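You operate a simulated robot arm through the tools that you are given. There is no shell and no other tool.

Carry out the task below with a simulated two-armed robot. There is one attempt and no reset: what you move stays moved.

## Task
Stow the red scoop under the toolbox's tray, and seat the tray again.
Fine: Rest the tray on the tool table meanwhile; leave the lid open. Pinch, break and dent nothing. Pull no box from under another; tip and drop none. Keep clean things off the floor.

Only the result counts: the job must be done as asked and must still hold three seconds after the hand-in. Knocking over, shifting, dropping, spilling or breaking anything else fails it. Lids that push on must go on centred and level and be pressed home; caps that screw on are set level and turned clockwise until they are tight.

## Robot
Two 7-joint arms with fingered hands on one trunk that stands fixed in place. Base frame: the origin is at the foot of the trunk, x ahead of it, y to its left, z up. Units: m, rad, N and s.
The left shoulder is at [0.063, 0.186, 1.181], the right one opposite. With the tool pointing down near the work surface each hand reaches from about 0.1 to 0.78 m from the base axis, measured 20 degrees to its own side. Payload 3.6 kg a hand.
The tool frame of a hand sits at the grasp point between the pads (the TCP): z along the fingers, y along the line on which they close. The tips reach 0.026 m beyond it. The gripper opens to 0.088 m. The gripper's body begins 0.03 m behind the TCP. The gripper is a hand of 3 fingers: y runs from the thumb to the fingers, the wrist lies at [-0.017, -0.098, -0.164] in the tool frame, and closing takes about 1.5 s.
Orientation is that of the tool frame in the base frame, as [roll, pitch, yaw] about the fixed x, y, z axes, in that order (R = Rz(yaw) Ry(pitch) Rx(roll)). With the fingers straight down and the wrist toward the robot, the tool's x, y and z point along [0, 1, 0], [1, 0, 0] and [0, 0, -1] of the base frame.

## Interface
- The arms move only by the tool step_arm. It takes "left_rows", "right_rows" or both (then of equal length, played together; a hand with none holds still); each is a list of rows, each a list of 2 entries, a list of its own where there are three numbers: the shift along the tool's x, y, z in m, then the turn, a rotation vector about the tool's x, y, z in rad. In form: [[[dx, dy, dz], [ax, ay, az]], ...]. A call has 1 to 20 rows; each row shifts and turns the commanded pose from where the row before left it, along the tool's axes as they then stand. "left_grip" and "right_grip" are, for a hand that has rows, the opening in per cent of the stroke, from 0 (shut) to 100 (fully open), set as the call begins (left out, the last holds). Rows are played at 5 a second. More than 0.05 m and 0.15 rad between two rows, or a gripper value outside its range, and nothing of the call is played. A pose out of reach is approached as far as the arm can. The call stops where the force on the tool passes 40 N (or 10 N more than at its start, if that is more) or the arm is blocked; 0.2 s more then pass. Each finger travels about 0.153 m/s and halts on what it meets, pressing with about 30 N; the grip force reading is that of the motor and also rises with nothing between the fingers. The clock runs only during rows and for 0.2 s after the last one: add rows that do not move to give the fingers time. It gives the time, the measured TCP pose, the force on the tool (base axes), the opening and the grip force at its end, in the units of the frame above (readings bear some noise), with the torque about the TCP (base axes, N m) and any sound that the robot's microphone picked up.
- Cameras (640 x 400 px; columns grow to the right, rows downward): "scene" is now at [0.2448, -0.0068, 1.1241]; the picture's right is [-0.07, -1.00, -0.00], its down [-0.03, 0.00, -1.00] and it looks along [1.00, -0.07, -0.03] (base axes); focal length 214 px, centre (320, 200). "left" rides on the left gripper at [-0.056, -0.08, -0.102] in its tool frame; the picture's right is [-0.73, -0.32, 0.60], its down [0.62, -0.67, 0.41] and it looks along [0.27, 0.68, 0.69] (tool axes); focal length 247 px, centre (320, 200). "right" rides on the right gripper at [0.056, -0.08, -0.102] in its tool frame; the picture's right is [-0.73, 0.32, -0.60], its down [-0.62, -0.67, 0.41] and it looks along [-0.27, 0.68, 0.69] (tool axes); focal length 247 px, centre (320, 200). There is no depth. A picture from a camera that has moved, and an enlarged one, comes with that camera's place and axes in the base frame and with its lens.
- snapshot(camera): a new picture of that camera. The clock stands still meanwhile.
- move_column(by): slides the trunk up (or, below 0, down) by that many m; the arms and the scene camera ride with it, the base frame stays. It gives what a move gives, with no picture.
- set_fingers(fingers, thumb_bend, thumb_turn, hand): sets how far each is bent, from 0 (flat) to 1 (curled in); at 0.3 the hand is open as for a grip, at 0.7 the pads meet at the TCP. One left out holds its place. A second passes; each finger stops where it meets its share of the squeeze, and holds until it gets a number again. A gripper value or a shape takes the hand back. It gives what a move gives, with no picture; readings hold the bend of each and the force on the fingers (four entries, about 0 where the hand has none), thumb and palm. thumb_turn goes from beside the hand (0) to across from the fingers (1), as for a grip.
- preshape(shape, hand): the hand has 3 fingers and takes this shape, open, in about a second: jaw (thumb against the fingers, like two jaws); tri (thumb and two fingers); tip (a fingertip pinch); poke (one finger out to press); point (the index stretched); flat (the hand flat); cup (the hand cupped); fist (a fist). The gripper value then closes the fingers along that shape, each until it touches; the sizes above hold for jaw. It gives what a move gives, with no picture.
- aim_head(pan, tilt): turns the head with the scene camera to pan (to the left, within 1.047 rad either way) and tilt (down, from -0.506 to 1.204), counted from straight ahead of the robot. It gives what a move gives.
- enlarge(camera, box): a new picture of the part [left, top, right, bottom] of that camera's present view, enlarged. The clock stands still meanwhile.
- sign_off(): hands the job in; it is judged then, once.

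Places have to be worked out from the pictures, the camera data and where the tool is seen. Open the grippers and draw the arms clear of the work before you hand the job in, unless the task says otherwise.

The tools are called after "Call:" as a command line: name --argument value ..., lists and objects as JSON in quotes. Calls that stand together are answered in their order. step_arm: Moves the arms, as the interface text tells. Its arguments: {"type":"object","properties":{"left_rows":{"type":"array","items":{"type":"array"}},"left_grip":{"type":"number"},"right_rows":{"type":"array","items":{"type":"array"}},"right_grip":{"type":"number"}},"required":[]} The other tools are called the same way: move_column (by) slides the trunk up or down; preshape (shape, hand) gives the hand a shape; set_fingers (fingers, thumb_bend, thumb_turn, hand) moves the fingers one by one; aim_head (pan, tilt) turns the head that bears the scene camera; snapshot (camera) takes a picture; enlarge (camera, box) takes an enlarged picture of a part of a camera's view; sign_off () hands the job in.

At the start:

```text
t: 0.0
left_eef_pos: [0.475, -0.0316, 1.3157]
left_ee_rot: [-3.141, 0.0, 1.57]
left_wrist_force: [-0.4, 0.1, -0.4]
left_moment: [0.0, 0.01, -0.04]
left_width: 0.0878
left_grasp_force: 0.0
left_shape: jaw
left_bend: [0.3, 0.3, 0.98]
left_finger forces: [0.0, 0.1, 0.0, 0.0, 0.0, 0.1]
right_eef_pos: [0.3558, -0.4353, 1.24]
right_ee_rot: [3.141, 0.001, 1.57]
right_wrist_force: [0.1, 0.0, -0.1]
right_moment: [0.01, -0.03, -0.03]
right_width: 0.0878
right_grasp_force: 0.1
right_shape: jaw
right_bend: [0.3, 0.3, 0.98]
right_finger forces: [0.0, 0.0, 0.0, 0.0, 0.0, 0.1]
trunk travel left (down, up): [-0.325, 0.432]
head pan, tilt: [-0.068, 0.035]
```

scene: 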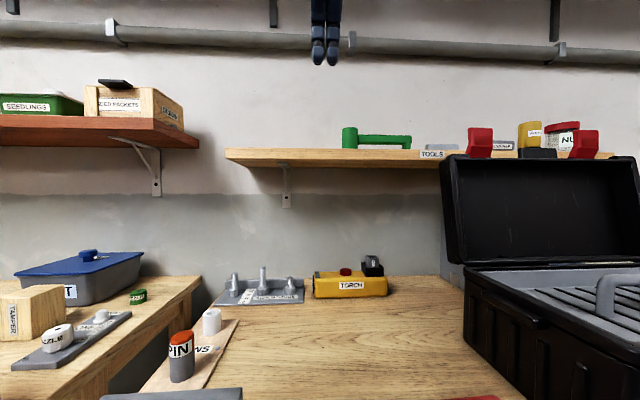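
right: 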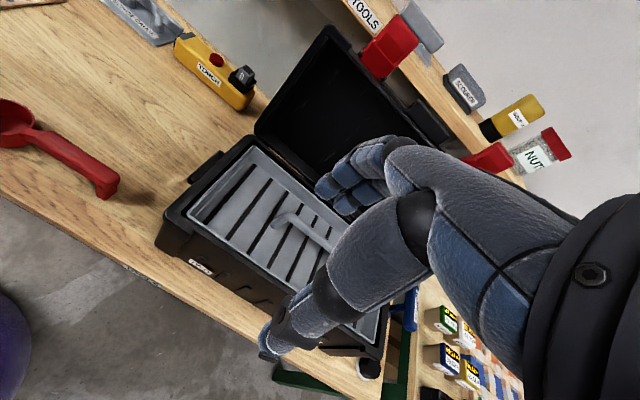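
left: 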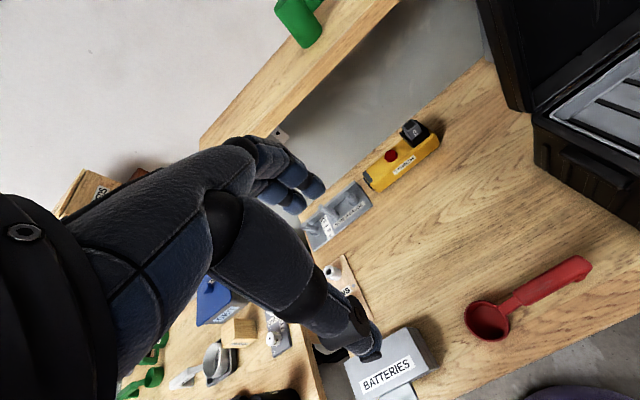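

I'll look down over the work area first to map out the scoop, the toolbox and free table space.

Call:
aim_head --pan -0.3 --tilt 0.8

```text
t: 1.1
left_eef_pos: [0.4753, -0.0319, 1.3141]
left_ee_rot: [3.141, 0.0, 1.57]
left_wrist_force: [0.2, -0.2, 0.3]
left_moment: [0.01, 0.01, 0.02]
left_width: 0.0876
left_grasp_force: 0.0
left_shape: jaw
left_bend: [0.3, 0.3, 0.98]
left_finger forces: [0.1, 0.0, 0.0, 0.0, 0.0, 0.0]
right_eef_pos: [0.3566, -0.4361, 1.2393]
right_ee_rot: [3.141, 0.001, 1.571]
right_wrist_force: [-0.2, -1.0, -0.3]
right_moment: [-0.02, 0.01, -0.01]
right_width: 0.0878
right_grasp_force: 0.0
right_shape: jaw
right_bend: [0.3, 0.3, 0.98]
right_finger forces: [0.0, 0.0, 0.0, 0.0, 0.0, 0.1]
trunk travel left (down, up): [-0.325, 0.432]
head pan, tilt: [-0.3, 0.799]
```

The head is now turned; I take a picture of the table.

Call:
snapshot --camera "scene"

Call:
enlarge --camera "right" --box '[120, 20, 440, 400]'

Call:
enlarge --camera "left" --box '[300, 120, 640, 400]'

```text
taken
camera scene: at [0.2313, -0.0245, 1.0552], right [-0.3, -0.96, 0.0], down [-0.68, 0.21, -0.7], along [0.67, -0.21, -0.72], focal length 214 px, centre (320, 200)
```

scene: 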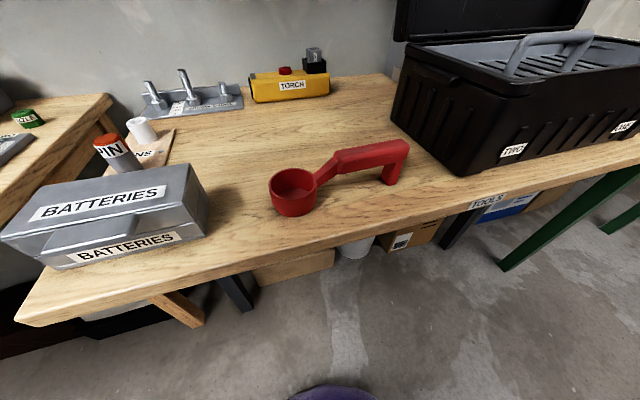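

```text
1.05 times, centred on (280, 210) of right (not enlarged: the box is as wide or as high as the picture)
camera zoom: at [0.2764, -0.3796, 1.3403], right [0.32, -0.73, 0.6], down [-0.67, -0.62, -0.41], along [0.68, -0.27, -0.69], focal length 260 px, centre (362, 190)
```

zoom: 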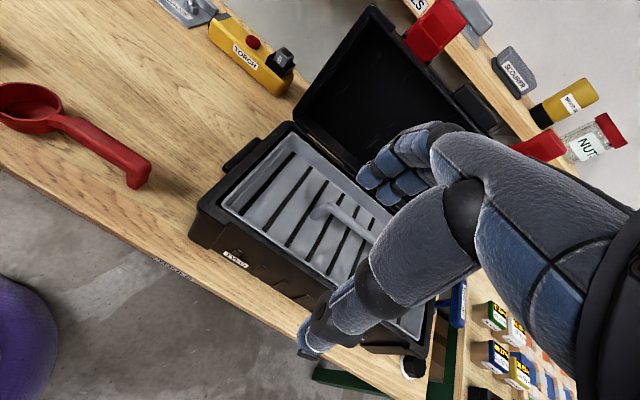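

```text
1.43 times, centred on (470, 260) of left
camera zoom: at [0.3956, -0.088, 1.4185], right [-0.32, -0.73, -0.6], down [-0.67, 0.62, -0.41], along [0.68, 0.27, -0.69], focal length 353 px, centre (106, 114)
```

zoom: 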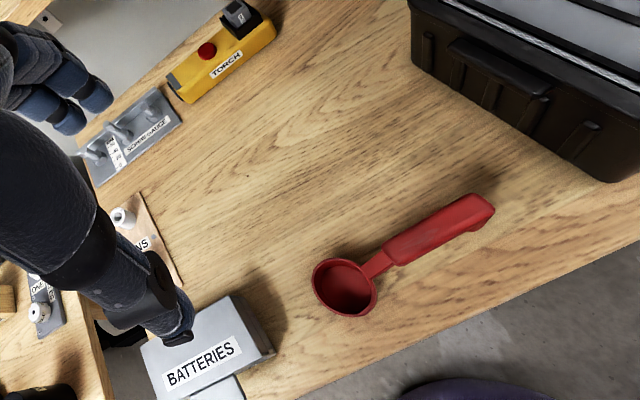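

I'll read the small labels on the table edges to know which is the "tool table", and look at the toolbox more closely.

Call:
enlarge --camera "right" --box '[90, 240, 190, 300]'

Call:
enlarge --camera "scene" --box '[380, 0, 640, 180]'

Call:
enlarge --camera "right" --box '[140, 100, 400, 290]'

Call:
aim_head --pan -0.9 --tilt 0.7

```text
6.40 times, centred on (140, 270) of right
camera zoom: at [0.2764, -0.3796, 1.3403], right [0.32, -0.73, 0.6], down [-0.67, -0.62, -0.41], along [0.68, -0.27, -0.69], focal length 1581 px, centre (1472, -248)
```

zoom: 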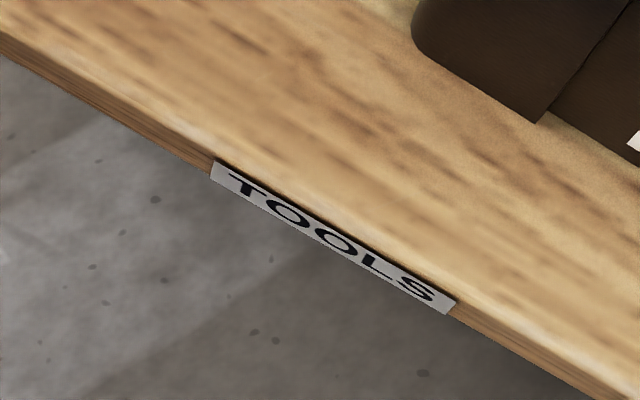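

```text
2.22 times, centred on (510, 90) of scene
camera zoom: at [0.2313, -0.0245, 1.0552], right [-0.3, -0.96, 0.0], down [-0.68, 0.21, -0.7], along [0.67, -0.21, -0.72], focal length 477 px, centre (-102, 444)
```

zoom: 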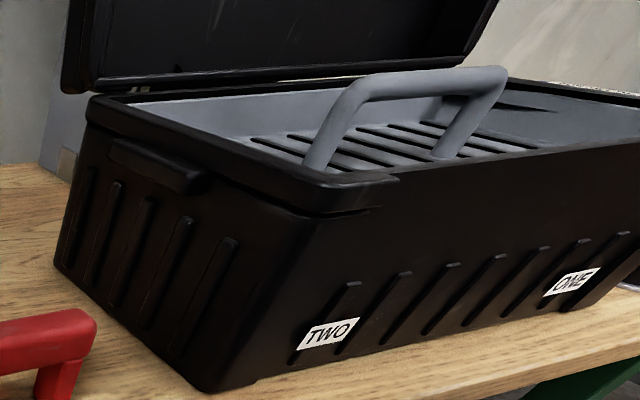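

```text
2.11 times, centred on (270, 195) of right
camera zoom: at [0.2764, -0.3796, 1.3403], right [0.32, -0.73, 0.6], down [-0.67, -0.62, -0.41], along [0.68, -0.27, -0.69], focal length 520 px, centre (425, 210)
```

zoom: 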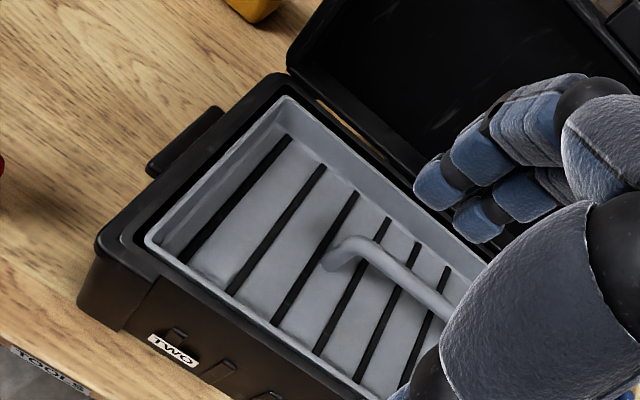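

```text
t: 2.1
left_eef_pos: [0.4748, -0.0331, 1.3151]
left_ee_rot: [3.141, -0.001, 1.572]
left_wrist_force: [1.1, -0.7, -0.3]
left_moment: [0.01, 0.01, -0.03]
left_width: 0.0878
left_grasp_force: 0.1
left_shape: jaw
left_bend: [0.3, 0.3, 0.98]
left_finger forces: [0.0, 0.0, 0.0, 0.1, 0.0, 0.0]
right_eef_pos: [0.3552, -0.437, 1.2402]
right_ee_rot: [3.14, 0.0, 1.572]
right_wrist_force: [0.2, 0.0, 0.4]
right_moment: [0.03, 0.01, 0.01]
right_width: 0.0877
right_grasp_force: 0.2
right_shape: jaw
right_bend: [0.3, 0.3, 0.98]
right_finger forces: [0.0, 0.0, 0.0, 0.0, 0.0, 0.0]
trunk travel left (down, up): [-0.325, 0.432]
head pan, tilt: [-0.901, 0.7]
```

The table in front bears the "TOOLS" label, so it is the tool table. Now I view the right side with the toolbox.

Call:
snapshot --camera "scene"

```text
taken
camera scene: at [0.207, -0.0672, 1.0634], right [-0.78, -0.62, 0.0], down [-0.4, 0.5, -0.76], along [0.48, -0.6, -0.64], focal length 214 px, centre (320, 200)
```

scene: 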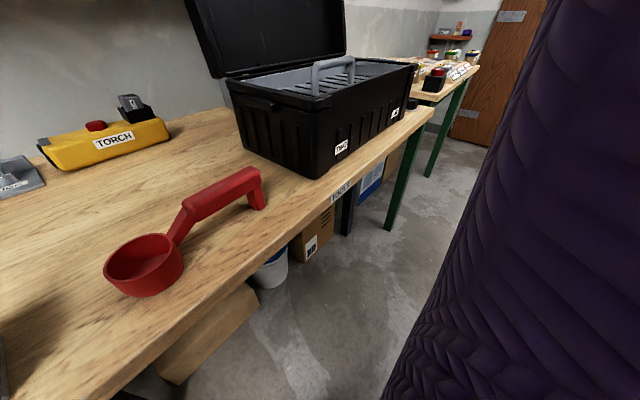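

I'll raise the trunk to get a top-down view of the toolbox and the table.

Call:
move_column --by 0.3

Call:
aim_head --pan -0.7 --tilt 0.95

Call:
snapshot --camera "scene"

Call:
snapshot --camera "right"

```text
t: 5.1
left_eef_pos: [0.4747, -0.0316, 1.6144]
left_ee_rot: [3.141, 0.0, 1.571]
left_wrist_force: [0.5, -0.1, 0.9]
left_moment: [-0.02, 0.01, 0.03]
left_width: 0.0875
left_grasp_force: 0.1
left_shape: jaw
left_bend: [0.3, 0.3, 0.98]
left_finger forces: [0.1, 0.0, 0.0, 0.1, 0.1, 0.1]
right_eef_pos: [0.3556, -0.4357, 1.5392]
right_ee_rot: [3.141, -0.001, 1.57]
right_wrist_force: [0.3, -0.6, 0.4]
right_moment: [-0.03, -0.01, 0.03]
right_width: 0.0875
right_grasp_force: 0.1
right_shape: jaw
right_bend: [0.3, 0.3, 0.98]
right_finger forces: [0.0, 0.1, 0.0, 0.0, 0.0, 0.0]
trunk travel left (down, up): [-0.625, 0.132]
head pan, tilt: [-0.901, 0.7]
```

```text
t: 5.9
left_eef_pos: [0.4739, -0.032, 1.6154]
left_ee_rot: [3.14, 0.0, 1.571]
left_wrist_force: [0.4, -0.1, -0.2]
left_moment: [0.02, -0.01, 0.05]
left_width: 0.0878
left_grasp_force: 0.0
left_shape: jaw
left_bend: [0.3, 0.3, 0.98]
left_finger forces: [0.1, 0.1, 0.1, 0.0, 0.0, 0.0]
right_eef_pos: [0.3557, -0.4363, 1.5396]
right_ee_rot: [-3.141, 0.0, 1.572]
right_wrist_force: [-0.6, 0.4, -0.1]
right_moment: [0.02, 0.0, -0.03]
right_width: 0.0878
right_grasp_force: 0.1
right_shape: jaw
right_bend: [0.3, 0.3, 0.98]
right_finger forces: [0.0, 0.1, 0.0, 0.0, 0.0, 0.0]
trunk travel left (down, up): [-0.625, 0.132]
head pan, tilt: [-0.7, 0.949]
```

```text
taken
camera scene: at [0.1874, -0.0476, 1.3566], right [-0.64, -0.76, 0.0], down [-0.62, 0.52, -0.58], along [0.45, -0.38, -0.81], focal length 214 px, centre (320, 200)
```

scene: 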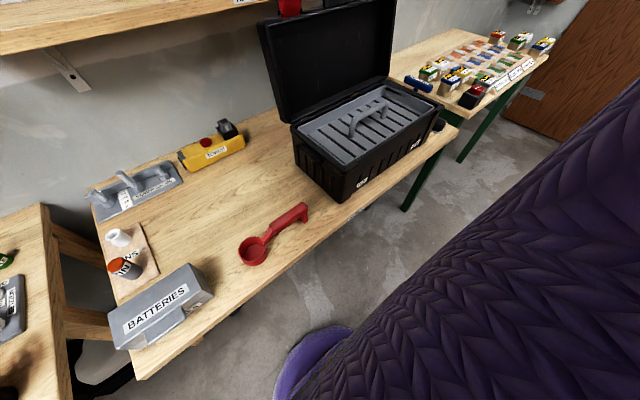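

```text
taken
camera right: at [0.2763, -0.3797, 1.6403], right [0.32, -0.73, 0.6], down [-0.67, -0.62, -0.41], along [0.68, -0.27, -0.69], focal length 247 px, centre (320, 200)
```

right: 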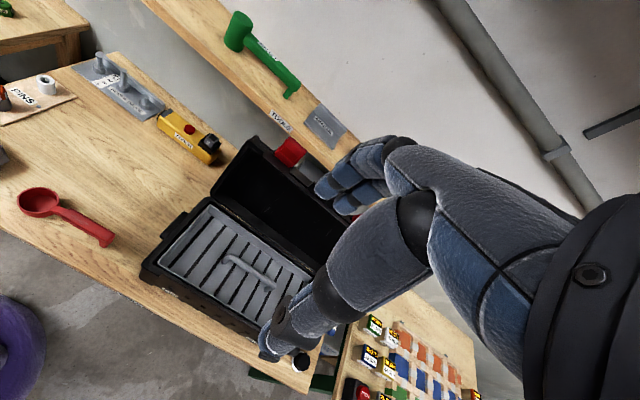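

Good overview. I enlarge the toolbox and the scoop in this view.

Call:
enlarge --camera "scene" --box '[220, 60, 480, 280]'

Call:
enlarge --camera "right" --box '[130, 120, 400, 390]'

Call:
enlarge --camera "scene" --box '[80, 120, 330, 380]'

```text
1.82 times, centred on (350, 170) of scene
camera zoom: at [0.1874, -0.0476, 1.3566], right [-0.64, -0.76, 0.0], down [-0.62, 0.52, -0.58], along [0.45, -0.38, -0.81], focal length 390 px, centre (266, 254)
```

zoom: 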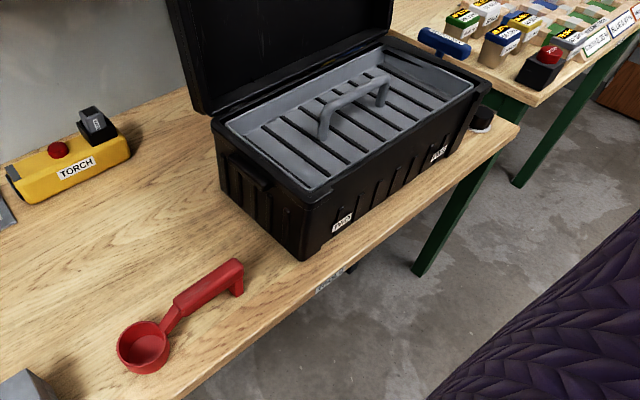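

```text
1.48 times, centred on (265, 255) of right
camera zoom: at [0.2763, -0.3797, 1.6403], right [0.32, -0.73, 0.6], down [-0.67, -0.62, -0.41], along [0.68, -0.27, -0.69], focal length 366 px, centre (402, 118)
```

zoom: 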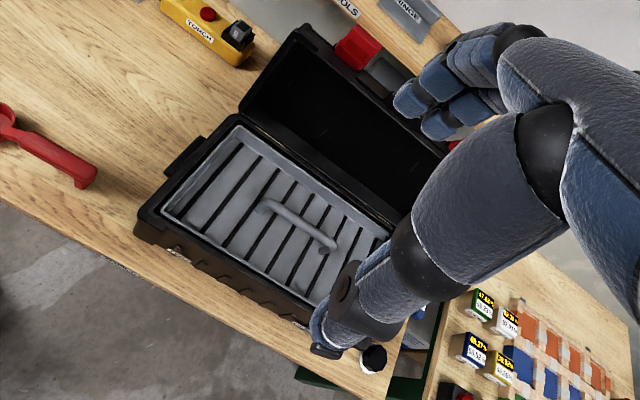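

```text
1.54 times, centred on (205, 250) of scene
camera zoom: at [0.1874, -0.0476, 1.3566], right [-0.64, -0.76, 0.0], down [-0.62, 0.52, -0.58], along [0.45, -0.38, -0.81], focal length 330 px, centre (497, 123)
```

zoom: 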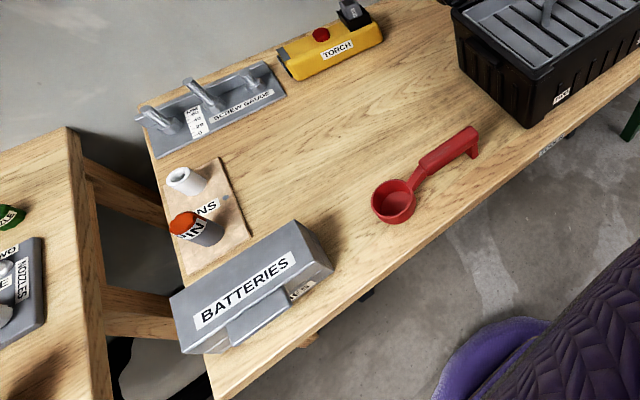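

Tray estimate: centre about (0.54, −0.545), rim z≈0.962, 0.2 × 0.39 m, handle along y; table top ≈0.81. I lower the trunk a bit for working reach and take the left arm off to the left.

Call:
move_column --by -0.18

Call:
step_arm --left_rows '[[[0.04, 0, 0], [0, 0, 0]], [[0.04, 0, 0], [0, 0, 0]], [[0.04, 0, 0], [0, 0, 0]], [[0.04, 0, 0], [0, 0, 0]], [[0.04, 0, 0], [0, 0, 0]], [[0.04, 0, 0], [0, 0, 0]], [[0.04, 0, 0], [0, 0, 0]]]'

Call:
step_arm --right_rows '[[[-0.02, 0.03, 0], [0, 0, 0]], [[-0.03, 0.03, 0.02], [0, 0, 0]], [[-0.03, 0.03, 0.03], [0, 0, 0]], [[-0.03, 0.03, 0.03], [0, 0, 0]], [[0, 0.03, 0.03], [0, 0, 0]], [[0, 0.03, 0.03], [0, 0, 0]], [[0, 0, 0.03], [0, 0, 0]], [[0, 0, 0.03], [0, 0, 0]]]'

Call:
snapshot --camera "right"

Call:
snapshot --camera "scene"

```text
t: 7.9
left_eef_pos: [0.4743, -0.0314, 1.4358]
left_ee_rot: [3.141, -0.001, 1.57]
left_wrist_force: [0.7, 0.6, -0.8]
left_moment: [0.0, 0.0, -0.01]
left_width: 0.0875
left_grasp_force: 0.1
left_shape: jaw
left_bend: [0.3, 0.3, 0.98]
left_finger forces: [0.0, 0.1, 0.0, 0.0, 0.0, 0.0]
right_eef_pos: [0.3551, -0.4364, 1.3601]
right_ee_rot: [3.14, 0.0, 1.571]
right_wrist_force: [-0.3, 0.9, -0.6]
right_moment: [-0.02, -0.01, 0.0]
right_width: 0.088
right_grasp_force: 0.0
right_shape: jaw
right_bend: [0.3, 0.3, 0.98]
right_finger forces: [0.0, 0.1, 0.0, 0.0, 0.1, 0.0]
trunk travel left (down, up): [-0.445, 0.312]
head pan, tilt: [-0.7, 0.949]
```

```text
t: 9.5
left_eef_pos: [0.476, 0.248, 1.4336]
left_ee_rot: [-3.14, 0.0, 1.572]
left_wrist_force: [-0.4, 0.2, 0.4]
left_moment: [-0.02, 0.03, 0.0]
left_width: 0.0878
left_grasp_force: 0.0
left_shape: jaw
left_bend: [0.3, 0.3, 0.98]
left_finger forces: [0.0, 0.1, 0.0, 0.0, 0.1, 0.0]
right_eef_pos: [0.3549, -0.4338, 1.36]
right_ee_rot: [-3.141, 0.0, 1.571]
right_wrist_force: [-0.6, -0.1, -1.0]
right_moment: [0.0, 0.01, -0.03]
right_width: 0.0875
right_grasp_force: 0.0
right_shape: jaw
right_bend: [0.3, 0.3, 0.98]
right_finger forces: [0.1, 0.0, 0.0, 0.0, 0.0, 0.1]
trunk travel left (down, up): [-0.445, 0.312]
head pan, tilt: [-0.7, 0.949]
```

```text
refused: row 3 steps farther than a row can; nothing moved
```

```text
taken
camera right: at [0.276, -0.3787, 1.4606], right [0.32, -0.73, 0.6], down [-0.67, -0.62, -0.41], along [0.68, -0.27, -0.69], focal length 247 px, centre (320, 200)
```

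right: 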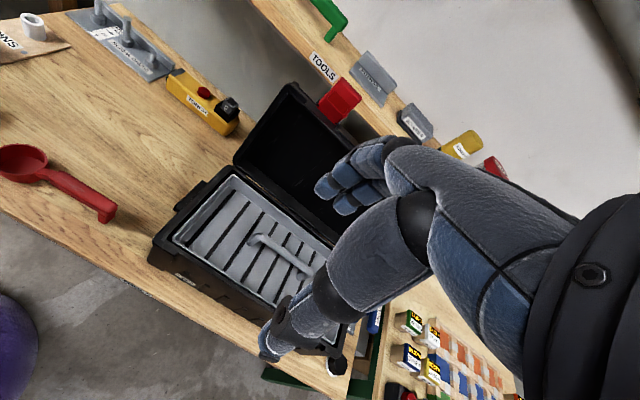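

```text
taken
camera scene: at [0.1955, -0.0468, 1.1716], right [-0.64, -0.76, 0.0], down [-0.62, 0.52, -0.58], along [0.45, -0.38, -0.81], focal length 214 px, centre (320, 200)
```

scene: 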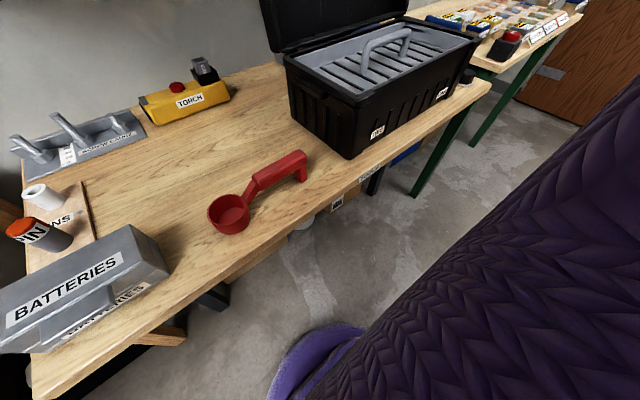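

The row steps were over the 0.05 m norm; I redo it with smaller ones, moving the right TCP to about (0.54, −0.545, 1.14), above the handle.

Call:
step_arm --right_rows '[[[-0.0139, 0.0231, 0.0275], [0, 0, 0]], [[-0.0139, 0.0231, 0.0275], [0, 0, 0]], [[-0.0139, 0.0231, 0.0275], [0, 0, 0]], [[-0.0139, 0.0231, 0.0275], [0, 0, 0]], [[-0.0139, 0.0231, 0.0275], [0, 0, 0]], [[-0.0139, 0.0231, 0.0275], [0, 0, 0]], [[-0.0139, 0.0231, 0.0275], [0, 0, 0]], [[-0.0139, 0.0231, 0.0275], [0, 0, 0]]]'

Call:
snapshot --camera "right"

Call:
snapshot --camera "scene"

```text
t: 11.3
left_eef_pos: [0.4763, 0.2453, 1.4342]
left_ee_rot: [3.141, 0.002, 1.572]
left_wrist_force: [0.4, 0.5, -0.1]
left_moment: [0.01, 0.01, 0.0]
left_width: 0.0876
left_grasp_force: 0.0
left_shape: jaw
left_bend: [0.3, 0.3, 0.98]
left_finger forces: [0.0, 0.0, 0.0, 0.0, 0.0, 0.0]
right_eef_pos: [0.54, -0.5484, 1.1394]
right_ee_rot: [-3.141, 0.002, 1.573]
right_wrist_force: [0.1, 0.7, -0.4]
right_moment: [-0.01, 0.03, 0.01]
right_width: 0.088
right_grasp_force: 0.0
right_shape: jaw
right_bend: [0.3, 0.3, 0.98]
right_finger forces: [0.1, 0.0, 0.0, 0.1, 0.1, 0.1]
trunk travel left (down, up): [-0.445, 0.312]
head pan, tilt: [-0.7, 0.949]
```

```text
taken
camera right: at [0.4611, -0.4913, 1.2392], right [0.32, -0.73, 0.6], down [-0.66, -0.62, -0.41], along [0.68, -0.27, -0.69], focal length 247 px, centre (320, 200)
```

right: 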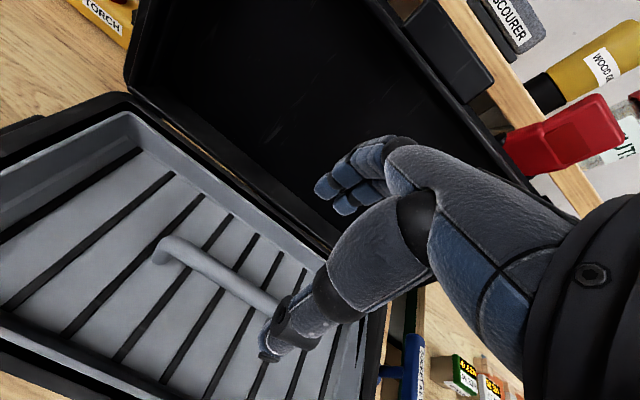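

```text
taken
camera scene: at [0.1966, -0.0479, 1.1713], right [-0.64, -0.76, 0.0], down [-0.62, 0.52, -0.58], along [0.44, -0.37, -0.81], focal length 214 px, centre (320, 200)
```

scene: 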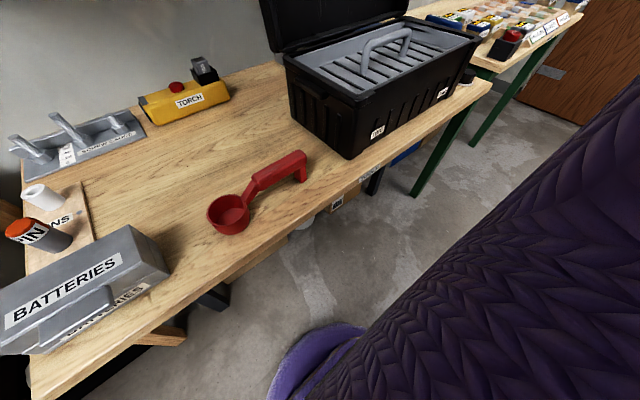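

The handle is visible in the right camera; I tilt the head up so the scene camera sees hand and tray together.

Call:
aim_head --pan -0.8 --tilt 0.35

Call:
snapshot --camera "scene"

Call:
enlarge --camera "right" --box '[100, 180, 420, 400]'

```text
t: 12.3
left_eef_pos: [0.4747, 0.246, 1.4344]
left_ee_rot: [3.141, 0.001, 1.572]
left_wrist_force: [-0.6, 0.2, -0.4]
left_moment: [-0.03, 0.03, 0.01]
left_width: 0.0876
left_grasp_force: 0.1
left_shape: jaw
left_bend: [0.3, 0.3, 0.98]
left_finger forces: [0.1, 0.0, 0.0, 0.0, 0.0, 0.0]
right_eef_pos: [0.5387, -0.5461, 1.1399]
right_ee_rot: [3.141, 0.0, 1.57]
right_wrist_force: [0.0, -0.2, -0.9]
right_moment: [0.0, 0.02, 0.0]
right_width: 0.0876
right_grasp_force: 0.0
right_shape: jaw
right_bend: [0.3, 0.3, 0.98]
right_finger forces: [0.0, 0.1, 0.0, 0.1, 0.0, 0.1]
trunk travel left (down, up): [-0.445, 0.312]
head pan, tilt: [-0.799, 0.351]
```

```text
taken
camera scene: at [0.2051, -0.0674, 1.2226], right [-0.72, -0.7, 0.0], down [-0.24, 0.25, -0.94], along [0.65, -0.67, -0.34], focal length 214 px, centre (320, 200)
```

scene: 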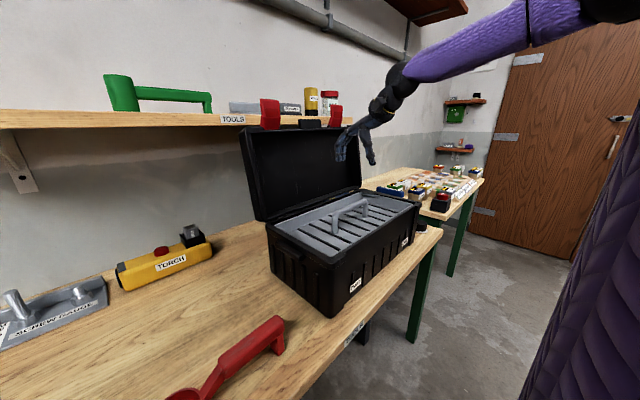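

```text
1.82 times, centred on (260, 290) of right
camera zoom: at [0.4597, -0.4906, 1.2402], right [0.32, -0.73, 0.6], down [-0.67, -0.62, -0.41], along [0.68, -0.27, -0.69], focal length 449 px, centre (429, 36)
```

zoom: 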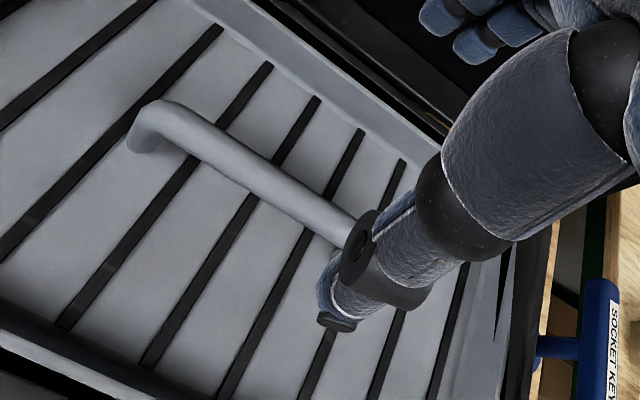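

Call:
enlarge --camera "scene" --box '[230, 80, 450, 320]'

```text
1.67 times, centred on (340, 200) of scene
camera zoom: at [0.2051, -0.0674, 1.2226], right [-0.72, -0.7, 0.0], down [-0.24, 0.25, -0.94], along [0.65, -0.67, -0.34], focal length 358 px, centre (287, 200)
```

zoom: 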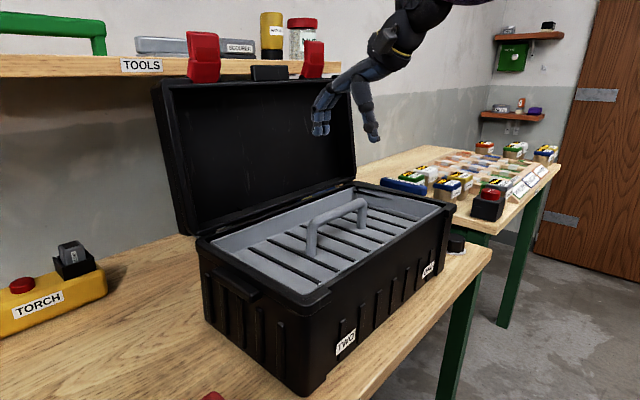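

The handle bar is at x≈0.546, y from −0.47 to −0.62, z≈0.984, tray floor ≈0.928. I shift 7 mm ahead and descend to z≈1.02 with the hand open.

Call:
step_arm --right_rows '[[[0, 0.007, 0.03], [0, 0, 0]], [[0, 0, 0.03], [0, 0, 0]], [[0, 0, 0.03], [0, 0, 0]], [[0, 0, 0.02], [0, 0, 0]]]' --right_grip 100

Call:
snapshot --camera "right"

Call:
enlarge --camera "scene" --box '[260, 110, 460, 270]'

```text
t: 13.3
left_eef_pos: [0.4761, 0.2465, 1.4337]
left_ee_rot: [-3.141, 0.001, 1.57]
left_wrist_force: [0.2, -0.2, 1.1]
left_moment: [-0.01, -0.02, 0.01]
left_width: 0.0875
left_grasp_force: 0.2
left_shape: jaw
left_bend: [0.3, 0.3, 0.98]
left_finger forces: [0.0, 0.0, 0.0, 0.0, 0.0, 0.1]
right_eef_pos: [0.5465, -0.5454, 1.0303]
right_ee_rot: [-3.14, -0.001, 1.572]
right_wrist_force: [0.3, 0.2, 0.2]
right_moment: [0.01, 0.0, 0.03]
right_width: 0.0878
right_grasp_force: 0.2
right_shape: jaw
right_bend: [0.3, 0.3, 0.98]
right_finger forces: [0.0, 0.0, 0.1, 0.0, 0.1, 0.0]
trunk travel left (down, up): [-0.445, 0.312]
head pan, tilt: [-0.799, 0.351]
```

```text
taken
camera right: at [0.4668, -0.4896, 1.1303], right [0.32, -0.73, 0.6], down [-0.67, -0.62, -0.41], along [0.68, -0.27, -0.69], focal length 247 px, centre (320, 200)
```

right: 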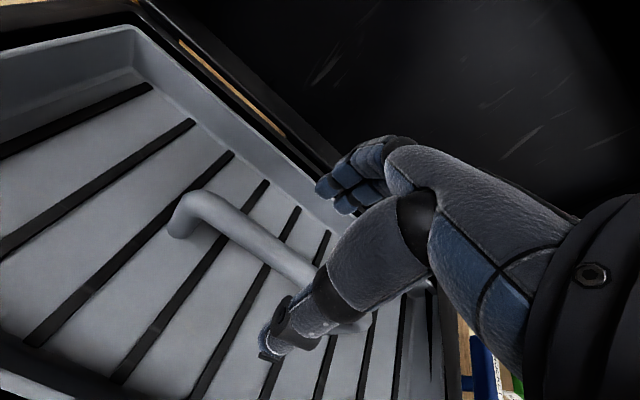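

```text
2.50 times, centred on (360, 190) of scene
camera zoom: at [0.2052, -0.0671, 1.2227], right [-0.72, -0.7, 0.0], down [-0.24, 0.25, -0.94], along [0.65, -0.67, -0.34], focal length 536 px, centre (220, 225)
```

zoom: 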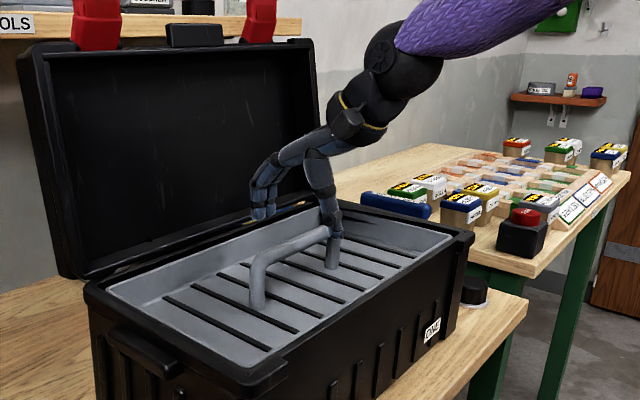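

The projected TCP lines up with the bar's middle. I descend to z≈0.984 (bar height), fingertips staying about 3 cm above the tray floor.

Call:
step_arm --right_rows '[[[0, 0, 0.02], [0, 0, 0]], [[0, 0, 0.015], [0, 0, 0]], [[0, 0, 0.01], [0, 0, 0]]]'

Call:
snapshot --camera "right"

Call:
enlarge --camera "scene" --box '[260, 110, 460, 270]'

```text
t: 14.1
left_eef_pos: [0.4755, 0.2466, 1.4356]
left_ee_rot: [-3.14, 0.001, 1.569]
left_wrist_force: [-0.4, 1.3, 0.2]
left_moment: [-0.02, -0.01, 0.05]
left_width: 0.0875
left_grasp_force: 0.0
left_shape: jaw
left_bend: [0.3, 0.3, 0.98]
left_finger forces: [0.0, 0.0, 0.0, 0.0, 0.1, 0.0]
right_eef_pos: [0.5384, -0.5427, 0.9954]
right_ee_rot: [3.141, 0.003, 1.569]
right_wrist_force: [0.5, 0.0, -0.1]
right_moment: [-0.02, 0.01, -0.06]
right_width: 0.0877
right_grasp_force: 0.1
right_shape: jaw
right_bend: [0.3, 0.3, 0.98]
right_finger forces: [0.1, 0.0, 0.2, 0.0, 0.0, 0.0]
right hand out of reach, approached as far as the arm can: row 2, 3
trunk travel left (down, up): [-0.445, 0.312]
head pan, tilt: [-0.799, 0.351]
```

```text
taken
camera right: at [0.4587, -0.4854, 1.0955], right [0.32, -0.73, 0.6], down [-0.67, -0.62, -0.41], along [0.68, -0.27, -0.69], focal length 247 px, centre (320, 200)
```

right: 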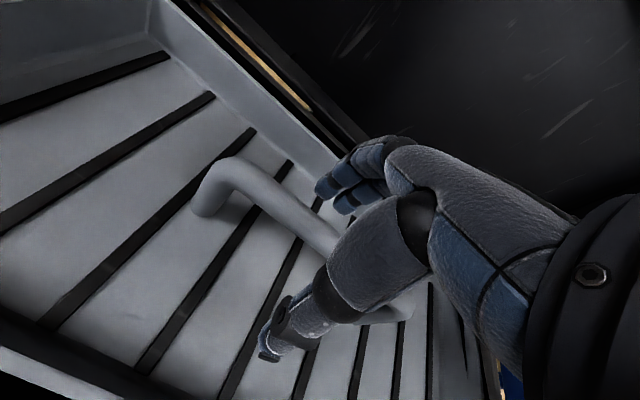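

```text
2.50 times, centred on (360, 190) of scene
camera zoom: at [0.2053, -0.0673, 1.2227], right [-0.72, -0.7, 0.0], down [-0.24, 0.25, -0.94], along [0.65, -0.67, -0.34], focal length 536 px, centre (220, 225)
```

zoom: 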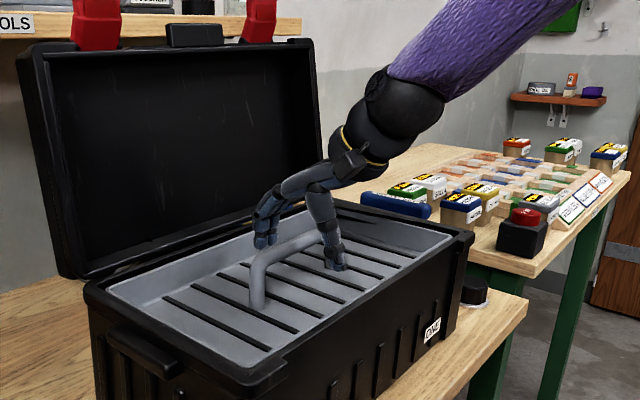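

The arm reported being out of reach (trunk too high for this depth). I go up to z≈1.10 with the arm, then will lower the trunk instead.

Call:
step_arm --right_rows '[[[0, 0, -0.02], [0, 0, 0]], [[0, 0, -0.03], [0, 0, 0]], [[0, 0, -0.03], [0, 0, 0]], [[0, 0, -0.03], [0, 0, 0]]]'

```text
t: 15.1
left_eef_pos: [0.4743, 0.247, 1.4342]
left_ee_rot: [-3.139, 0.0, 1.572]
left_wrist_force: [0.7, -0.4, -0.8]
left_moment: [-0.04, 0.0, -0.02]
left_width: 0.0876
left_grasp_force: 0.1
left_shape: jaw
left_bend: [0.3, 0.3, 0.98]
left_finger forces: [0.1, 0.0, 0.0, 0.0, 0.1, 0.1]
right_eef_pos: [0.5361, -0.543, 1.1063]
right_ee_rot: [3.14, 0.0, 1.571]
right_wrist_force: [0.0, 0.1, 0.3]
right_moment: [-0.02, -0.01, -0.01]
right_width: 0.0878
right_grasp_force: 0.1
right_shape: jaw
right_bend: [0.3, 0.3, 0.98]
right_finger forces: [0.0, 0.1, 0.0, 0.1, 0.0, 0.0]
trunk travel left (down, up): [-0.445, 0.312]
head pan, tilt: [-0.799, 0.351]
```

The commanded pose was reset to the achieved one, so I correct x by +9 mm and y by −3 mm, then lower the trunk 0.08 first.

Call:
step_arm --right_rows '[[[-0.003, 0.009, 0], [0, 0, 0]], [[0, 0, 0], [0, 0, 0]]]'

Call:
move_column --by -0.08

Call:
snapshot --camera "right"

```text
t: 15.7
left_eef_pos: [0.4748, 0.2456, 1.4352]
left_ee_rot: [3.141, 0.0, 1.57]
left_wrist_force: [-0.2, -0.7, -0.7]
left_moment: [-0.01, 0.03, 0.01]
left_width: 0.0877
left_grasp_force: 0.1
left_shape: jaw
left_bend: [0.3, 0.3, 0.98]
left_finger forces: [0.0, 0.0, 0.0, 0.1, 0.0, 0.0]
right_eef_pos: [0.5463, -0.545, 1.1058]
right_ee_rot: [-3.141, 0.0, 1.571]
right_wrist_force: [0.4, 0.0, 0.8]
right_moment: [0.02, 0.01, -0.02]
right_width: 0.088
right_grasp_force: 0.0
right_shape: jaw
right_bend: [0.3, 0.3, 0.98]
right_finger forces: [0.0, 0.0, 0.1, 0.1, 0.1, 0.0]
trunk travel left (down, up): [-0.445, 0.312]
head pan, tilt: [-0.799, 0.351]
```

```text
t: 16.9
left_eef_pos: [0.4748, 0.2467, 1.3554]
left_ee_rot: [3.141, -0.001, 1.572]
left_wrist_force: [0.2, 0.8, -0.2]
left_moment: [-0.01, 0.01, -0.03]
left_width: 0.0875
left_grasp_force: 0.1
left_shape: jaw
left_bend: [0.3, 0.3, 0.98]
left_finger forces: [0.0, 0.0, 0.0, 0.0, 0.1, 0.0]
right_eef_pos: [0.5457, -0.5437, 1.0261]
right_ee_rot: [3.141, 0.0, 1.57]
right_wrist_force: [-0.2, -0.2, -0.8]
right_moment: [-0.01, 0.01, 0.01]
right_width: 0.0877
right_grasp_force: 0.0
right_shape: jaw
right_bend: [0.3, 0.3, 0.98]
right_finger forces: [0.1, 0.1, 0.0, 0.1, 0.1, 0.0]
trunk travel left (down, up): [-0.365, 0.392]
head pan, tilt: [-0.799, 0.351]
```

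```text
taken
camera right: at [0.4674, -0.4885, 1.1261], right [0.32, -0.73, 0.6], down [-0.66, -0.62, -0.41], along [0.68, -0.27, -0.69], focal length 247 px, centre (320, 200)
```

right: 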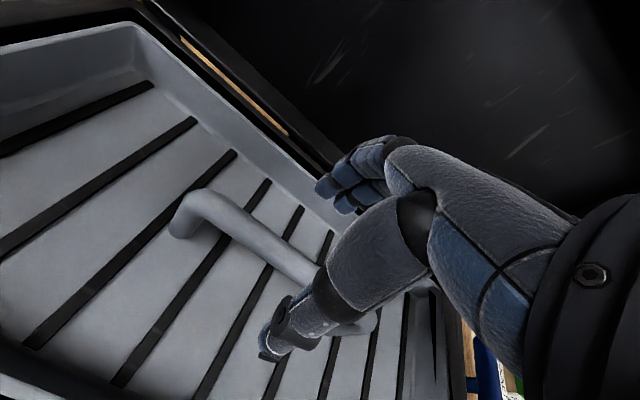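

The bar's line passes right under the TCP. I lower the trunk another 0.042 to bring the TCP to bar height.

Call:
move_column --by -0.042

Call:
enlarge --camera "scene" --box '[240, 80, 440, 240]'

Call:
snapshot --camera "right"

```text
t: 17.7
left_eef_pos: [0.4753, 0.2481, 1.3138]
left_ee_rot: [-3.141, 0.0, 1.571]
left_wrist_force: [0.2, -0.5, 0.7]
left_moment: [0.0, -0.02, -0.02]
left_width: 0.0878
left_grasp_force: 0.1
left_shape: jaw
left_bend: [0.3, 0.3, 0.98]
left_finger forces: [0.1, 0.0, 0.0, 0.0, 0.0, 0.0]
right_eef_pos: [0.5465, -0.5449, 0.9836]
right_ee_rot: [-3.14, 0.0, 1.57]
right_wrist_force: [-0.1, 0.2, 0.0]
right_moment: [-0.02, -0.01, 0.0]
right_width: 0.0876
right_grasp_force: 0.0
right_shape: jaw
right_bend: [0.3, 0.3, 0.98]
right_finger forces: [0.0, 0.0, 0.0, 0.0, 0.0, 0.1]
trunk travel left (down, up): [-0.323, 0.434]
head pan, tilt: [-0.799, 0.351]
```

```text
2.50 times, centred on (340, 160) of scene
camera zoom: at [0.2189, -0.0674, 1.0928], right [-0.72, -0.7, 0.0], down [-0.24, 0.25, -0.94], along [0.65, -0.67, -0.34], focal length 536 px, centre (270, 300)
```

zoom: 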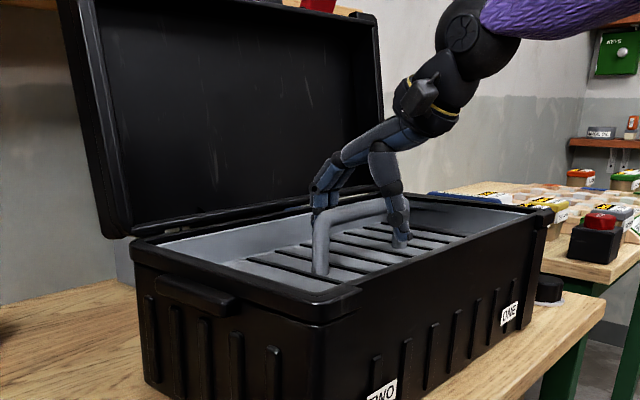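

```text
taken
camera right: at [0.4673, -0.4887, 1.084], right [0.32, -0.73, 0.6], down [-0.67, -0.62, -0.41], along [0.68, -0.27, -0.69], focal length 247 px, centre (320, 200)
```

right: 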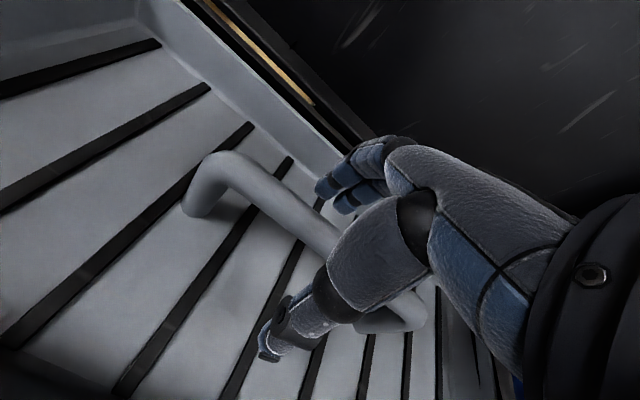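

The bar lies between thumb and fingers at TCP height. I close the grip with idle rows to give time.

Call:
step_arm --right_rows '[[[0, 0, 0], [0, 0, 0]], [[0, 0, 0], [0, 0, 0]], [[0, 0, 0], [0, 0, 0]], [[0, 0, 0], [0, 0, 0]], [[0, 0, 0], [0, 0, 0]], [[0, 0, 0], [0, 0, 0]], [[0, 0, 0], [0, 0, 0]], [[0, 0, 0], [0, 0, 0]], [[0, 0, 0], [0, 0, 0]], [[0, 0, 0], [0, 0, 0]]]' --right_grip 0

Call:
snapshot --camera "right"

Call:
enlarge --camera "scene" --box '[240, 80, 440, 240]'

```text
t: 19.9
left_eef_pos: [0.4765, 0.2482, 1.3122]
left_ee_rot: [-3.141, -0.001, 1.571]
left_wrist_force: [0.3, 0.0, 0.2]
left_moment: [0.01, -0.02, 0.01]
left_width: 0.0876
left_grasp_force: 0.0
left_shape: jaw
left_bend: [0.3, 0.3, 0.98]
left_finger forces: [0.1, 0.1, 0.0, 0.1, 0.0, 0.0]
right_eef_pos: [0.5481, -0.5455, 0.9833]
right_ee_rot: [-3.142, 0.0, 1.57]
right_wrist_force: [-0.4, -0.5, -1.6]
right_moment: [-0.03, -0.04, 0.04]
right_width: 0.0024
right_grasp_force: 29.9
right_shape: jaw
right_bend: [0.7, 0.78, 1.0]
right_finger forces: [6.3, 6.4, 0.0, 0.0, 12.5, 0.0]
trunk travel left (down, up): [-0.323, 0.434]
head pan, tilt: [-0.799, 0.351]
```

```text
taken
camera right: at [0.468, -0.4888, 1.0833], right [0.32, -0.73, 0.6], down [-0.67, -0.62, -0.41], along [0.68, -0.27, -0.69], focal length 247 px, centre (320, 200)
```

right: 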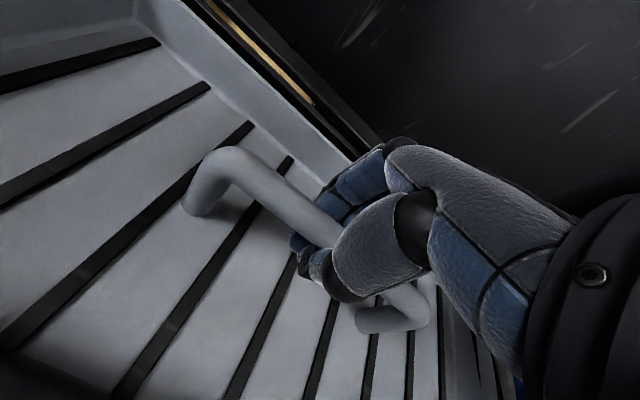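

```text
2.50 times, centred on (340, 160) of scene
camera zoom: at [0.2196, -0.0675, 1.0926], right [-0.72, -0.7, 0.0], down [-0.24, 0.25, -0.94], along [0.65, -0.67, -0.34], focal length 536 px, centre (270, 300)
```

zoom: 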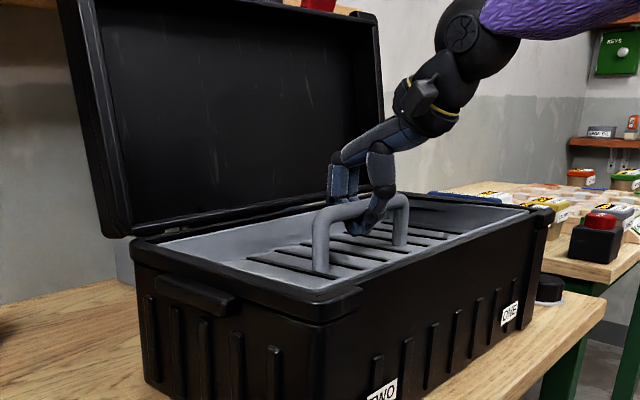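

The pads met (width 2 mm) just below the bar, so the bar centre is a bit higher, ≈0.993. I open, rise 10 mm and close again so the pads clamp the bar itself.

Call:
step_arm --right_rows '[[[0, 0, 0], [0, 0, 0]], [[0, 0, 0], [0, 0, 0]], [[0, 0, 0], [0, 0, 0]], [[0, 0, 0], [0, 0, 0]], [[0, 0, 0], [0, 0, 0]], [[0, 0, 0], [0, 0, 0]], [[0, 0, 0], [0, 0, 0]], [[0, -0.001, -0.005], [0, 0, 0]], [[0, -0.001, -0.005], [0, 0, 0]], [[0, 0, 0], [0, 0, 0]]]' --right_grip 100

Call:
step_arm --right_rows '[[[0, 0, 0], [0, 0, 0]], [[0, 0, 0], [0, 0, 0]], [[0, 0, 0], [0, 0, 0]], [[0, 0, 0], [0, 0, 0]], [[0, 0, 0], [0, 0, 0]], [[0, 0, 0], [0, 0, 0]], [[0, 0, 0], [0, 0, 0]], [[0, 0, 0], [0, 0, 0]], [[0, 0, 0], [0, 0, 0]], [[0, 0, 0], [0, 0, 0]]]' --right_grip 0

Call:
snapshot --camera "right"

Call:
enlarge --camera "scene" --box '[280, 100, 400, 200]'

```text
t: 22.1
left_eef_pos: [0.4748, 0.2471, 1.3136]
left_ee_rot: [-3.14, -0.001, 1.572]
left_wrist_force: [0.0, 0.0, -0.7]
left_moment: [0.01, 0.01, 0.01]
left_width: 0.0879
left_grasp_force: 0.0
left_shape: jaw
left_bend: [0.3, 0.3, 0.98]
left_finger forces: [0.1, 0.1, 0.0, 0.0, 0.0, 0.0]
right_eef_pos: [0.5454, -0.5434, 0.9914]
right_ee_rot: [-3.141, 0.001, 1.571]
right_wrist_force: [0.1, -0.1, 0.1]
right_moment: [-0.03, -0.01, 0.0]
right_width: 0.0877
right_grasp_force: 0.1
right_shape: jaw
right_bend: [0.3, 0.3, 0.98]
right_finger forces: [0.1, 0.1, 0.0, 0.0, 0.0, 0.1]
trunk travel left (down, up): [-0.323, 0.434]
head pan, tilt: [-0.799, 0.351]
```

```text
t: 24.3
left_eef_pos: [0.4745, 0.2476, 1.3134]
left_ee_rot: [3.14, 0.001, 1.572]
left_wrist_force: [0.5, -0.4, -0.2]
left_moment: [0.01, 0.0, -0.01]
left_width: 0.0875
left_grasp_force: 0.0
left_shape: jaw
left_bend: [0.3, 0.3, 0.98]
left_finger forces: [0.0, 0.0, 0.0, 0.1, 0.1, 0.0]
right_eef_pos: [0.5453, -0.5449, 0.9932]
right_ee_rot: [3.141, 0.0, 1.569]
right_wrist_force: [-2.1, -1.1, -2.0]
right_moment: [-0.01, 0.05, 0.01]
right_width: 0.0098
right_grasp_force: 29.7
right_shape: jaw
right_bend: [0.61, 0.74, 1.0]
right_finger forces: [10.7, 10.5, 0.0, 0.1, 23.1, 0.0]
trunk travel left (down, up): [-0.323, 0.434]
head pan, tilt: [-0.799, 0.351]
```

```text
taken
camera right: at [0.4659, -0.489, 1.0934], right [0.32, -0.73, 0.6], down [-0.67, -0.62, -0.41], along [0.68, -0.27, -0.69], focal length 247 px, centre (320, 200)
```

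right: 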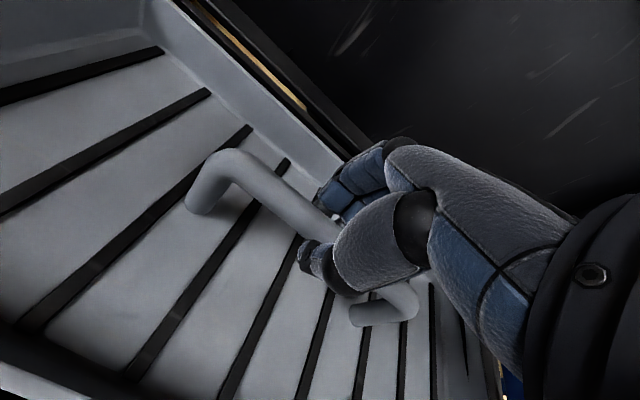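

```text
4.00 times, centred on (340, 150) of scene
camera zoom: at [0.2194, -0.0676, 1.0926], right [-0.72, -0.7, 0.0], down [-0.24, 0.25, -0.94], along [0.65, -0.67, -0.34], focal length 858 px, centre (240, 400)
```

zoom: 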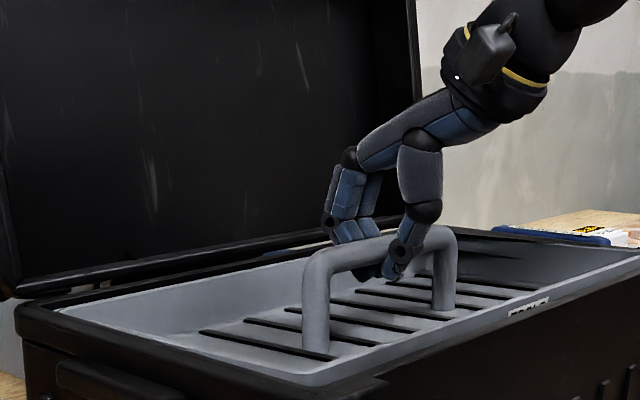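

Now the fingers hold the bar (width ≈1 cm, pad forces 10–23 N). I lift a little with the trunk, 3 cm, and check the load and the picture.

Call:
move_column --by 0.03

Call:
snapshot --camera "right"

Call:
snapshot --camera "scene"

```text
t: 25.1
left_eef_pos: [0.4763, 0.2473, 1.3425]
left_ee_rot: [-3.14, 0.0, 1.57]
left_wrist_force: [-0.1, 0.7, -0.1]
left_moment: [0.0, -0.01, -0.02]
left_width: 0.0875
left_grasp_force: 0.1
left_shape: jaw
left_bend: [0.3, 0.3, 0.98]
left_finger forces: [0.1, 0.0, 0.1, 0.0, 0.1, 0.1]
right_eef_pos: [0.5454, -0.5449, 1.0221]
right_ee_rot: [-3.14, 0.001, 1.571]
right_wrist_force: [0.2, 0.4, -2.7]
right_moment: [0.0, 0.04, 0.01]
right_width: 0.0103
right_grasp_force: 30.3
right_shape: jaw
right_bend: [0.61, 0.75, 1.0]
right_finger forces: [11.1, 11.2, 0.0, 0.0, 22.3, 0.0]
trunk travel left (down, up): [-0.353, 0.404]
head pan, tilt: [-0.799, 0.351]
```

```text
taken
camera right: at [0.4667, -0.489, 1.1227], right [0.32, -0.73, 0.6], down [-0.67, -0.62, -0.41], along [0.67, -0.27, -0.69], focal length 247 px, centre (320, 200)
```

right: 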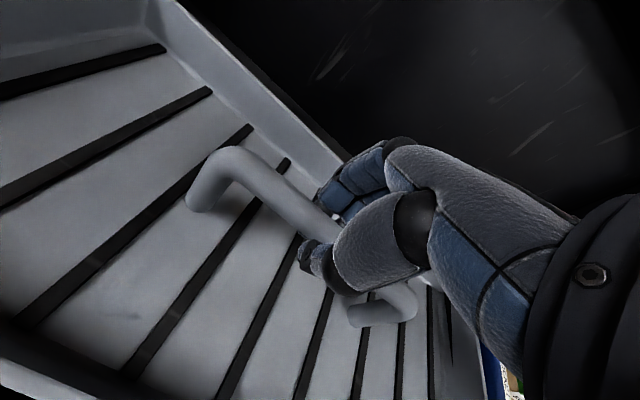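

```text
taken
camera scene: at [0.2159, -0.0677, 1.1247], right [-0.72, -0.7, 0.0], down [-0.24, 0.25, -0.94], along [0.65, -0.67, -0.34], focal length 214 px, centre (320, 200)
```

scene: 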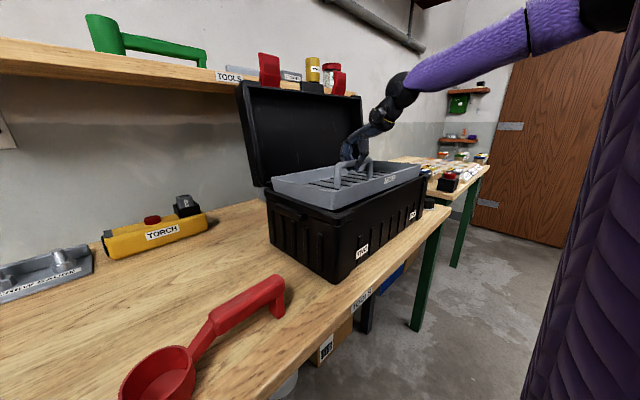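

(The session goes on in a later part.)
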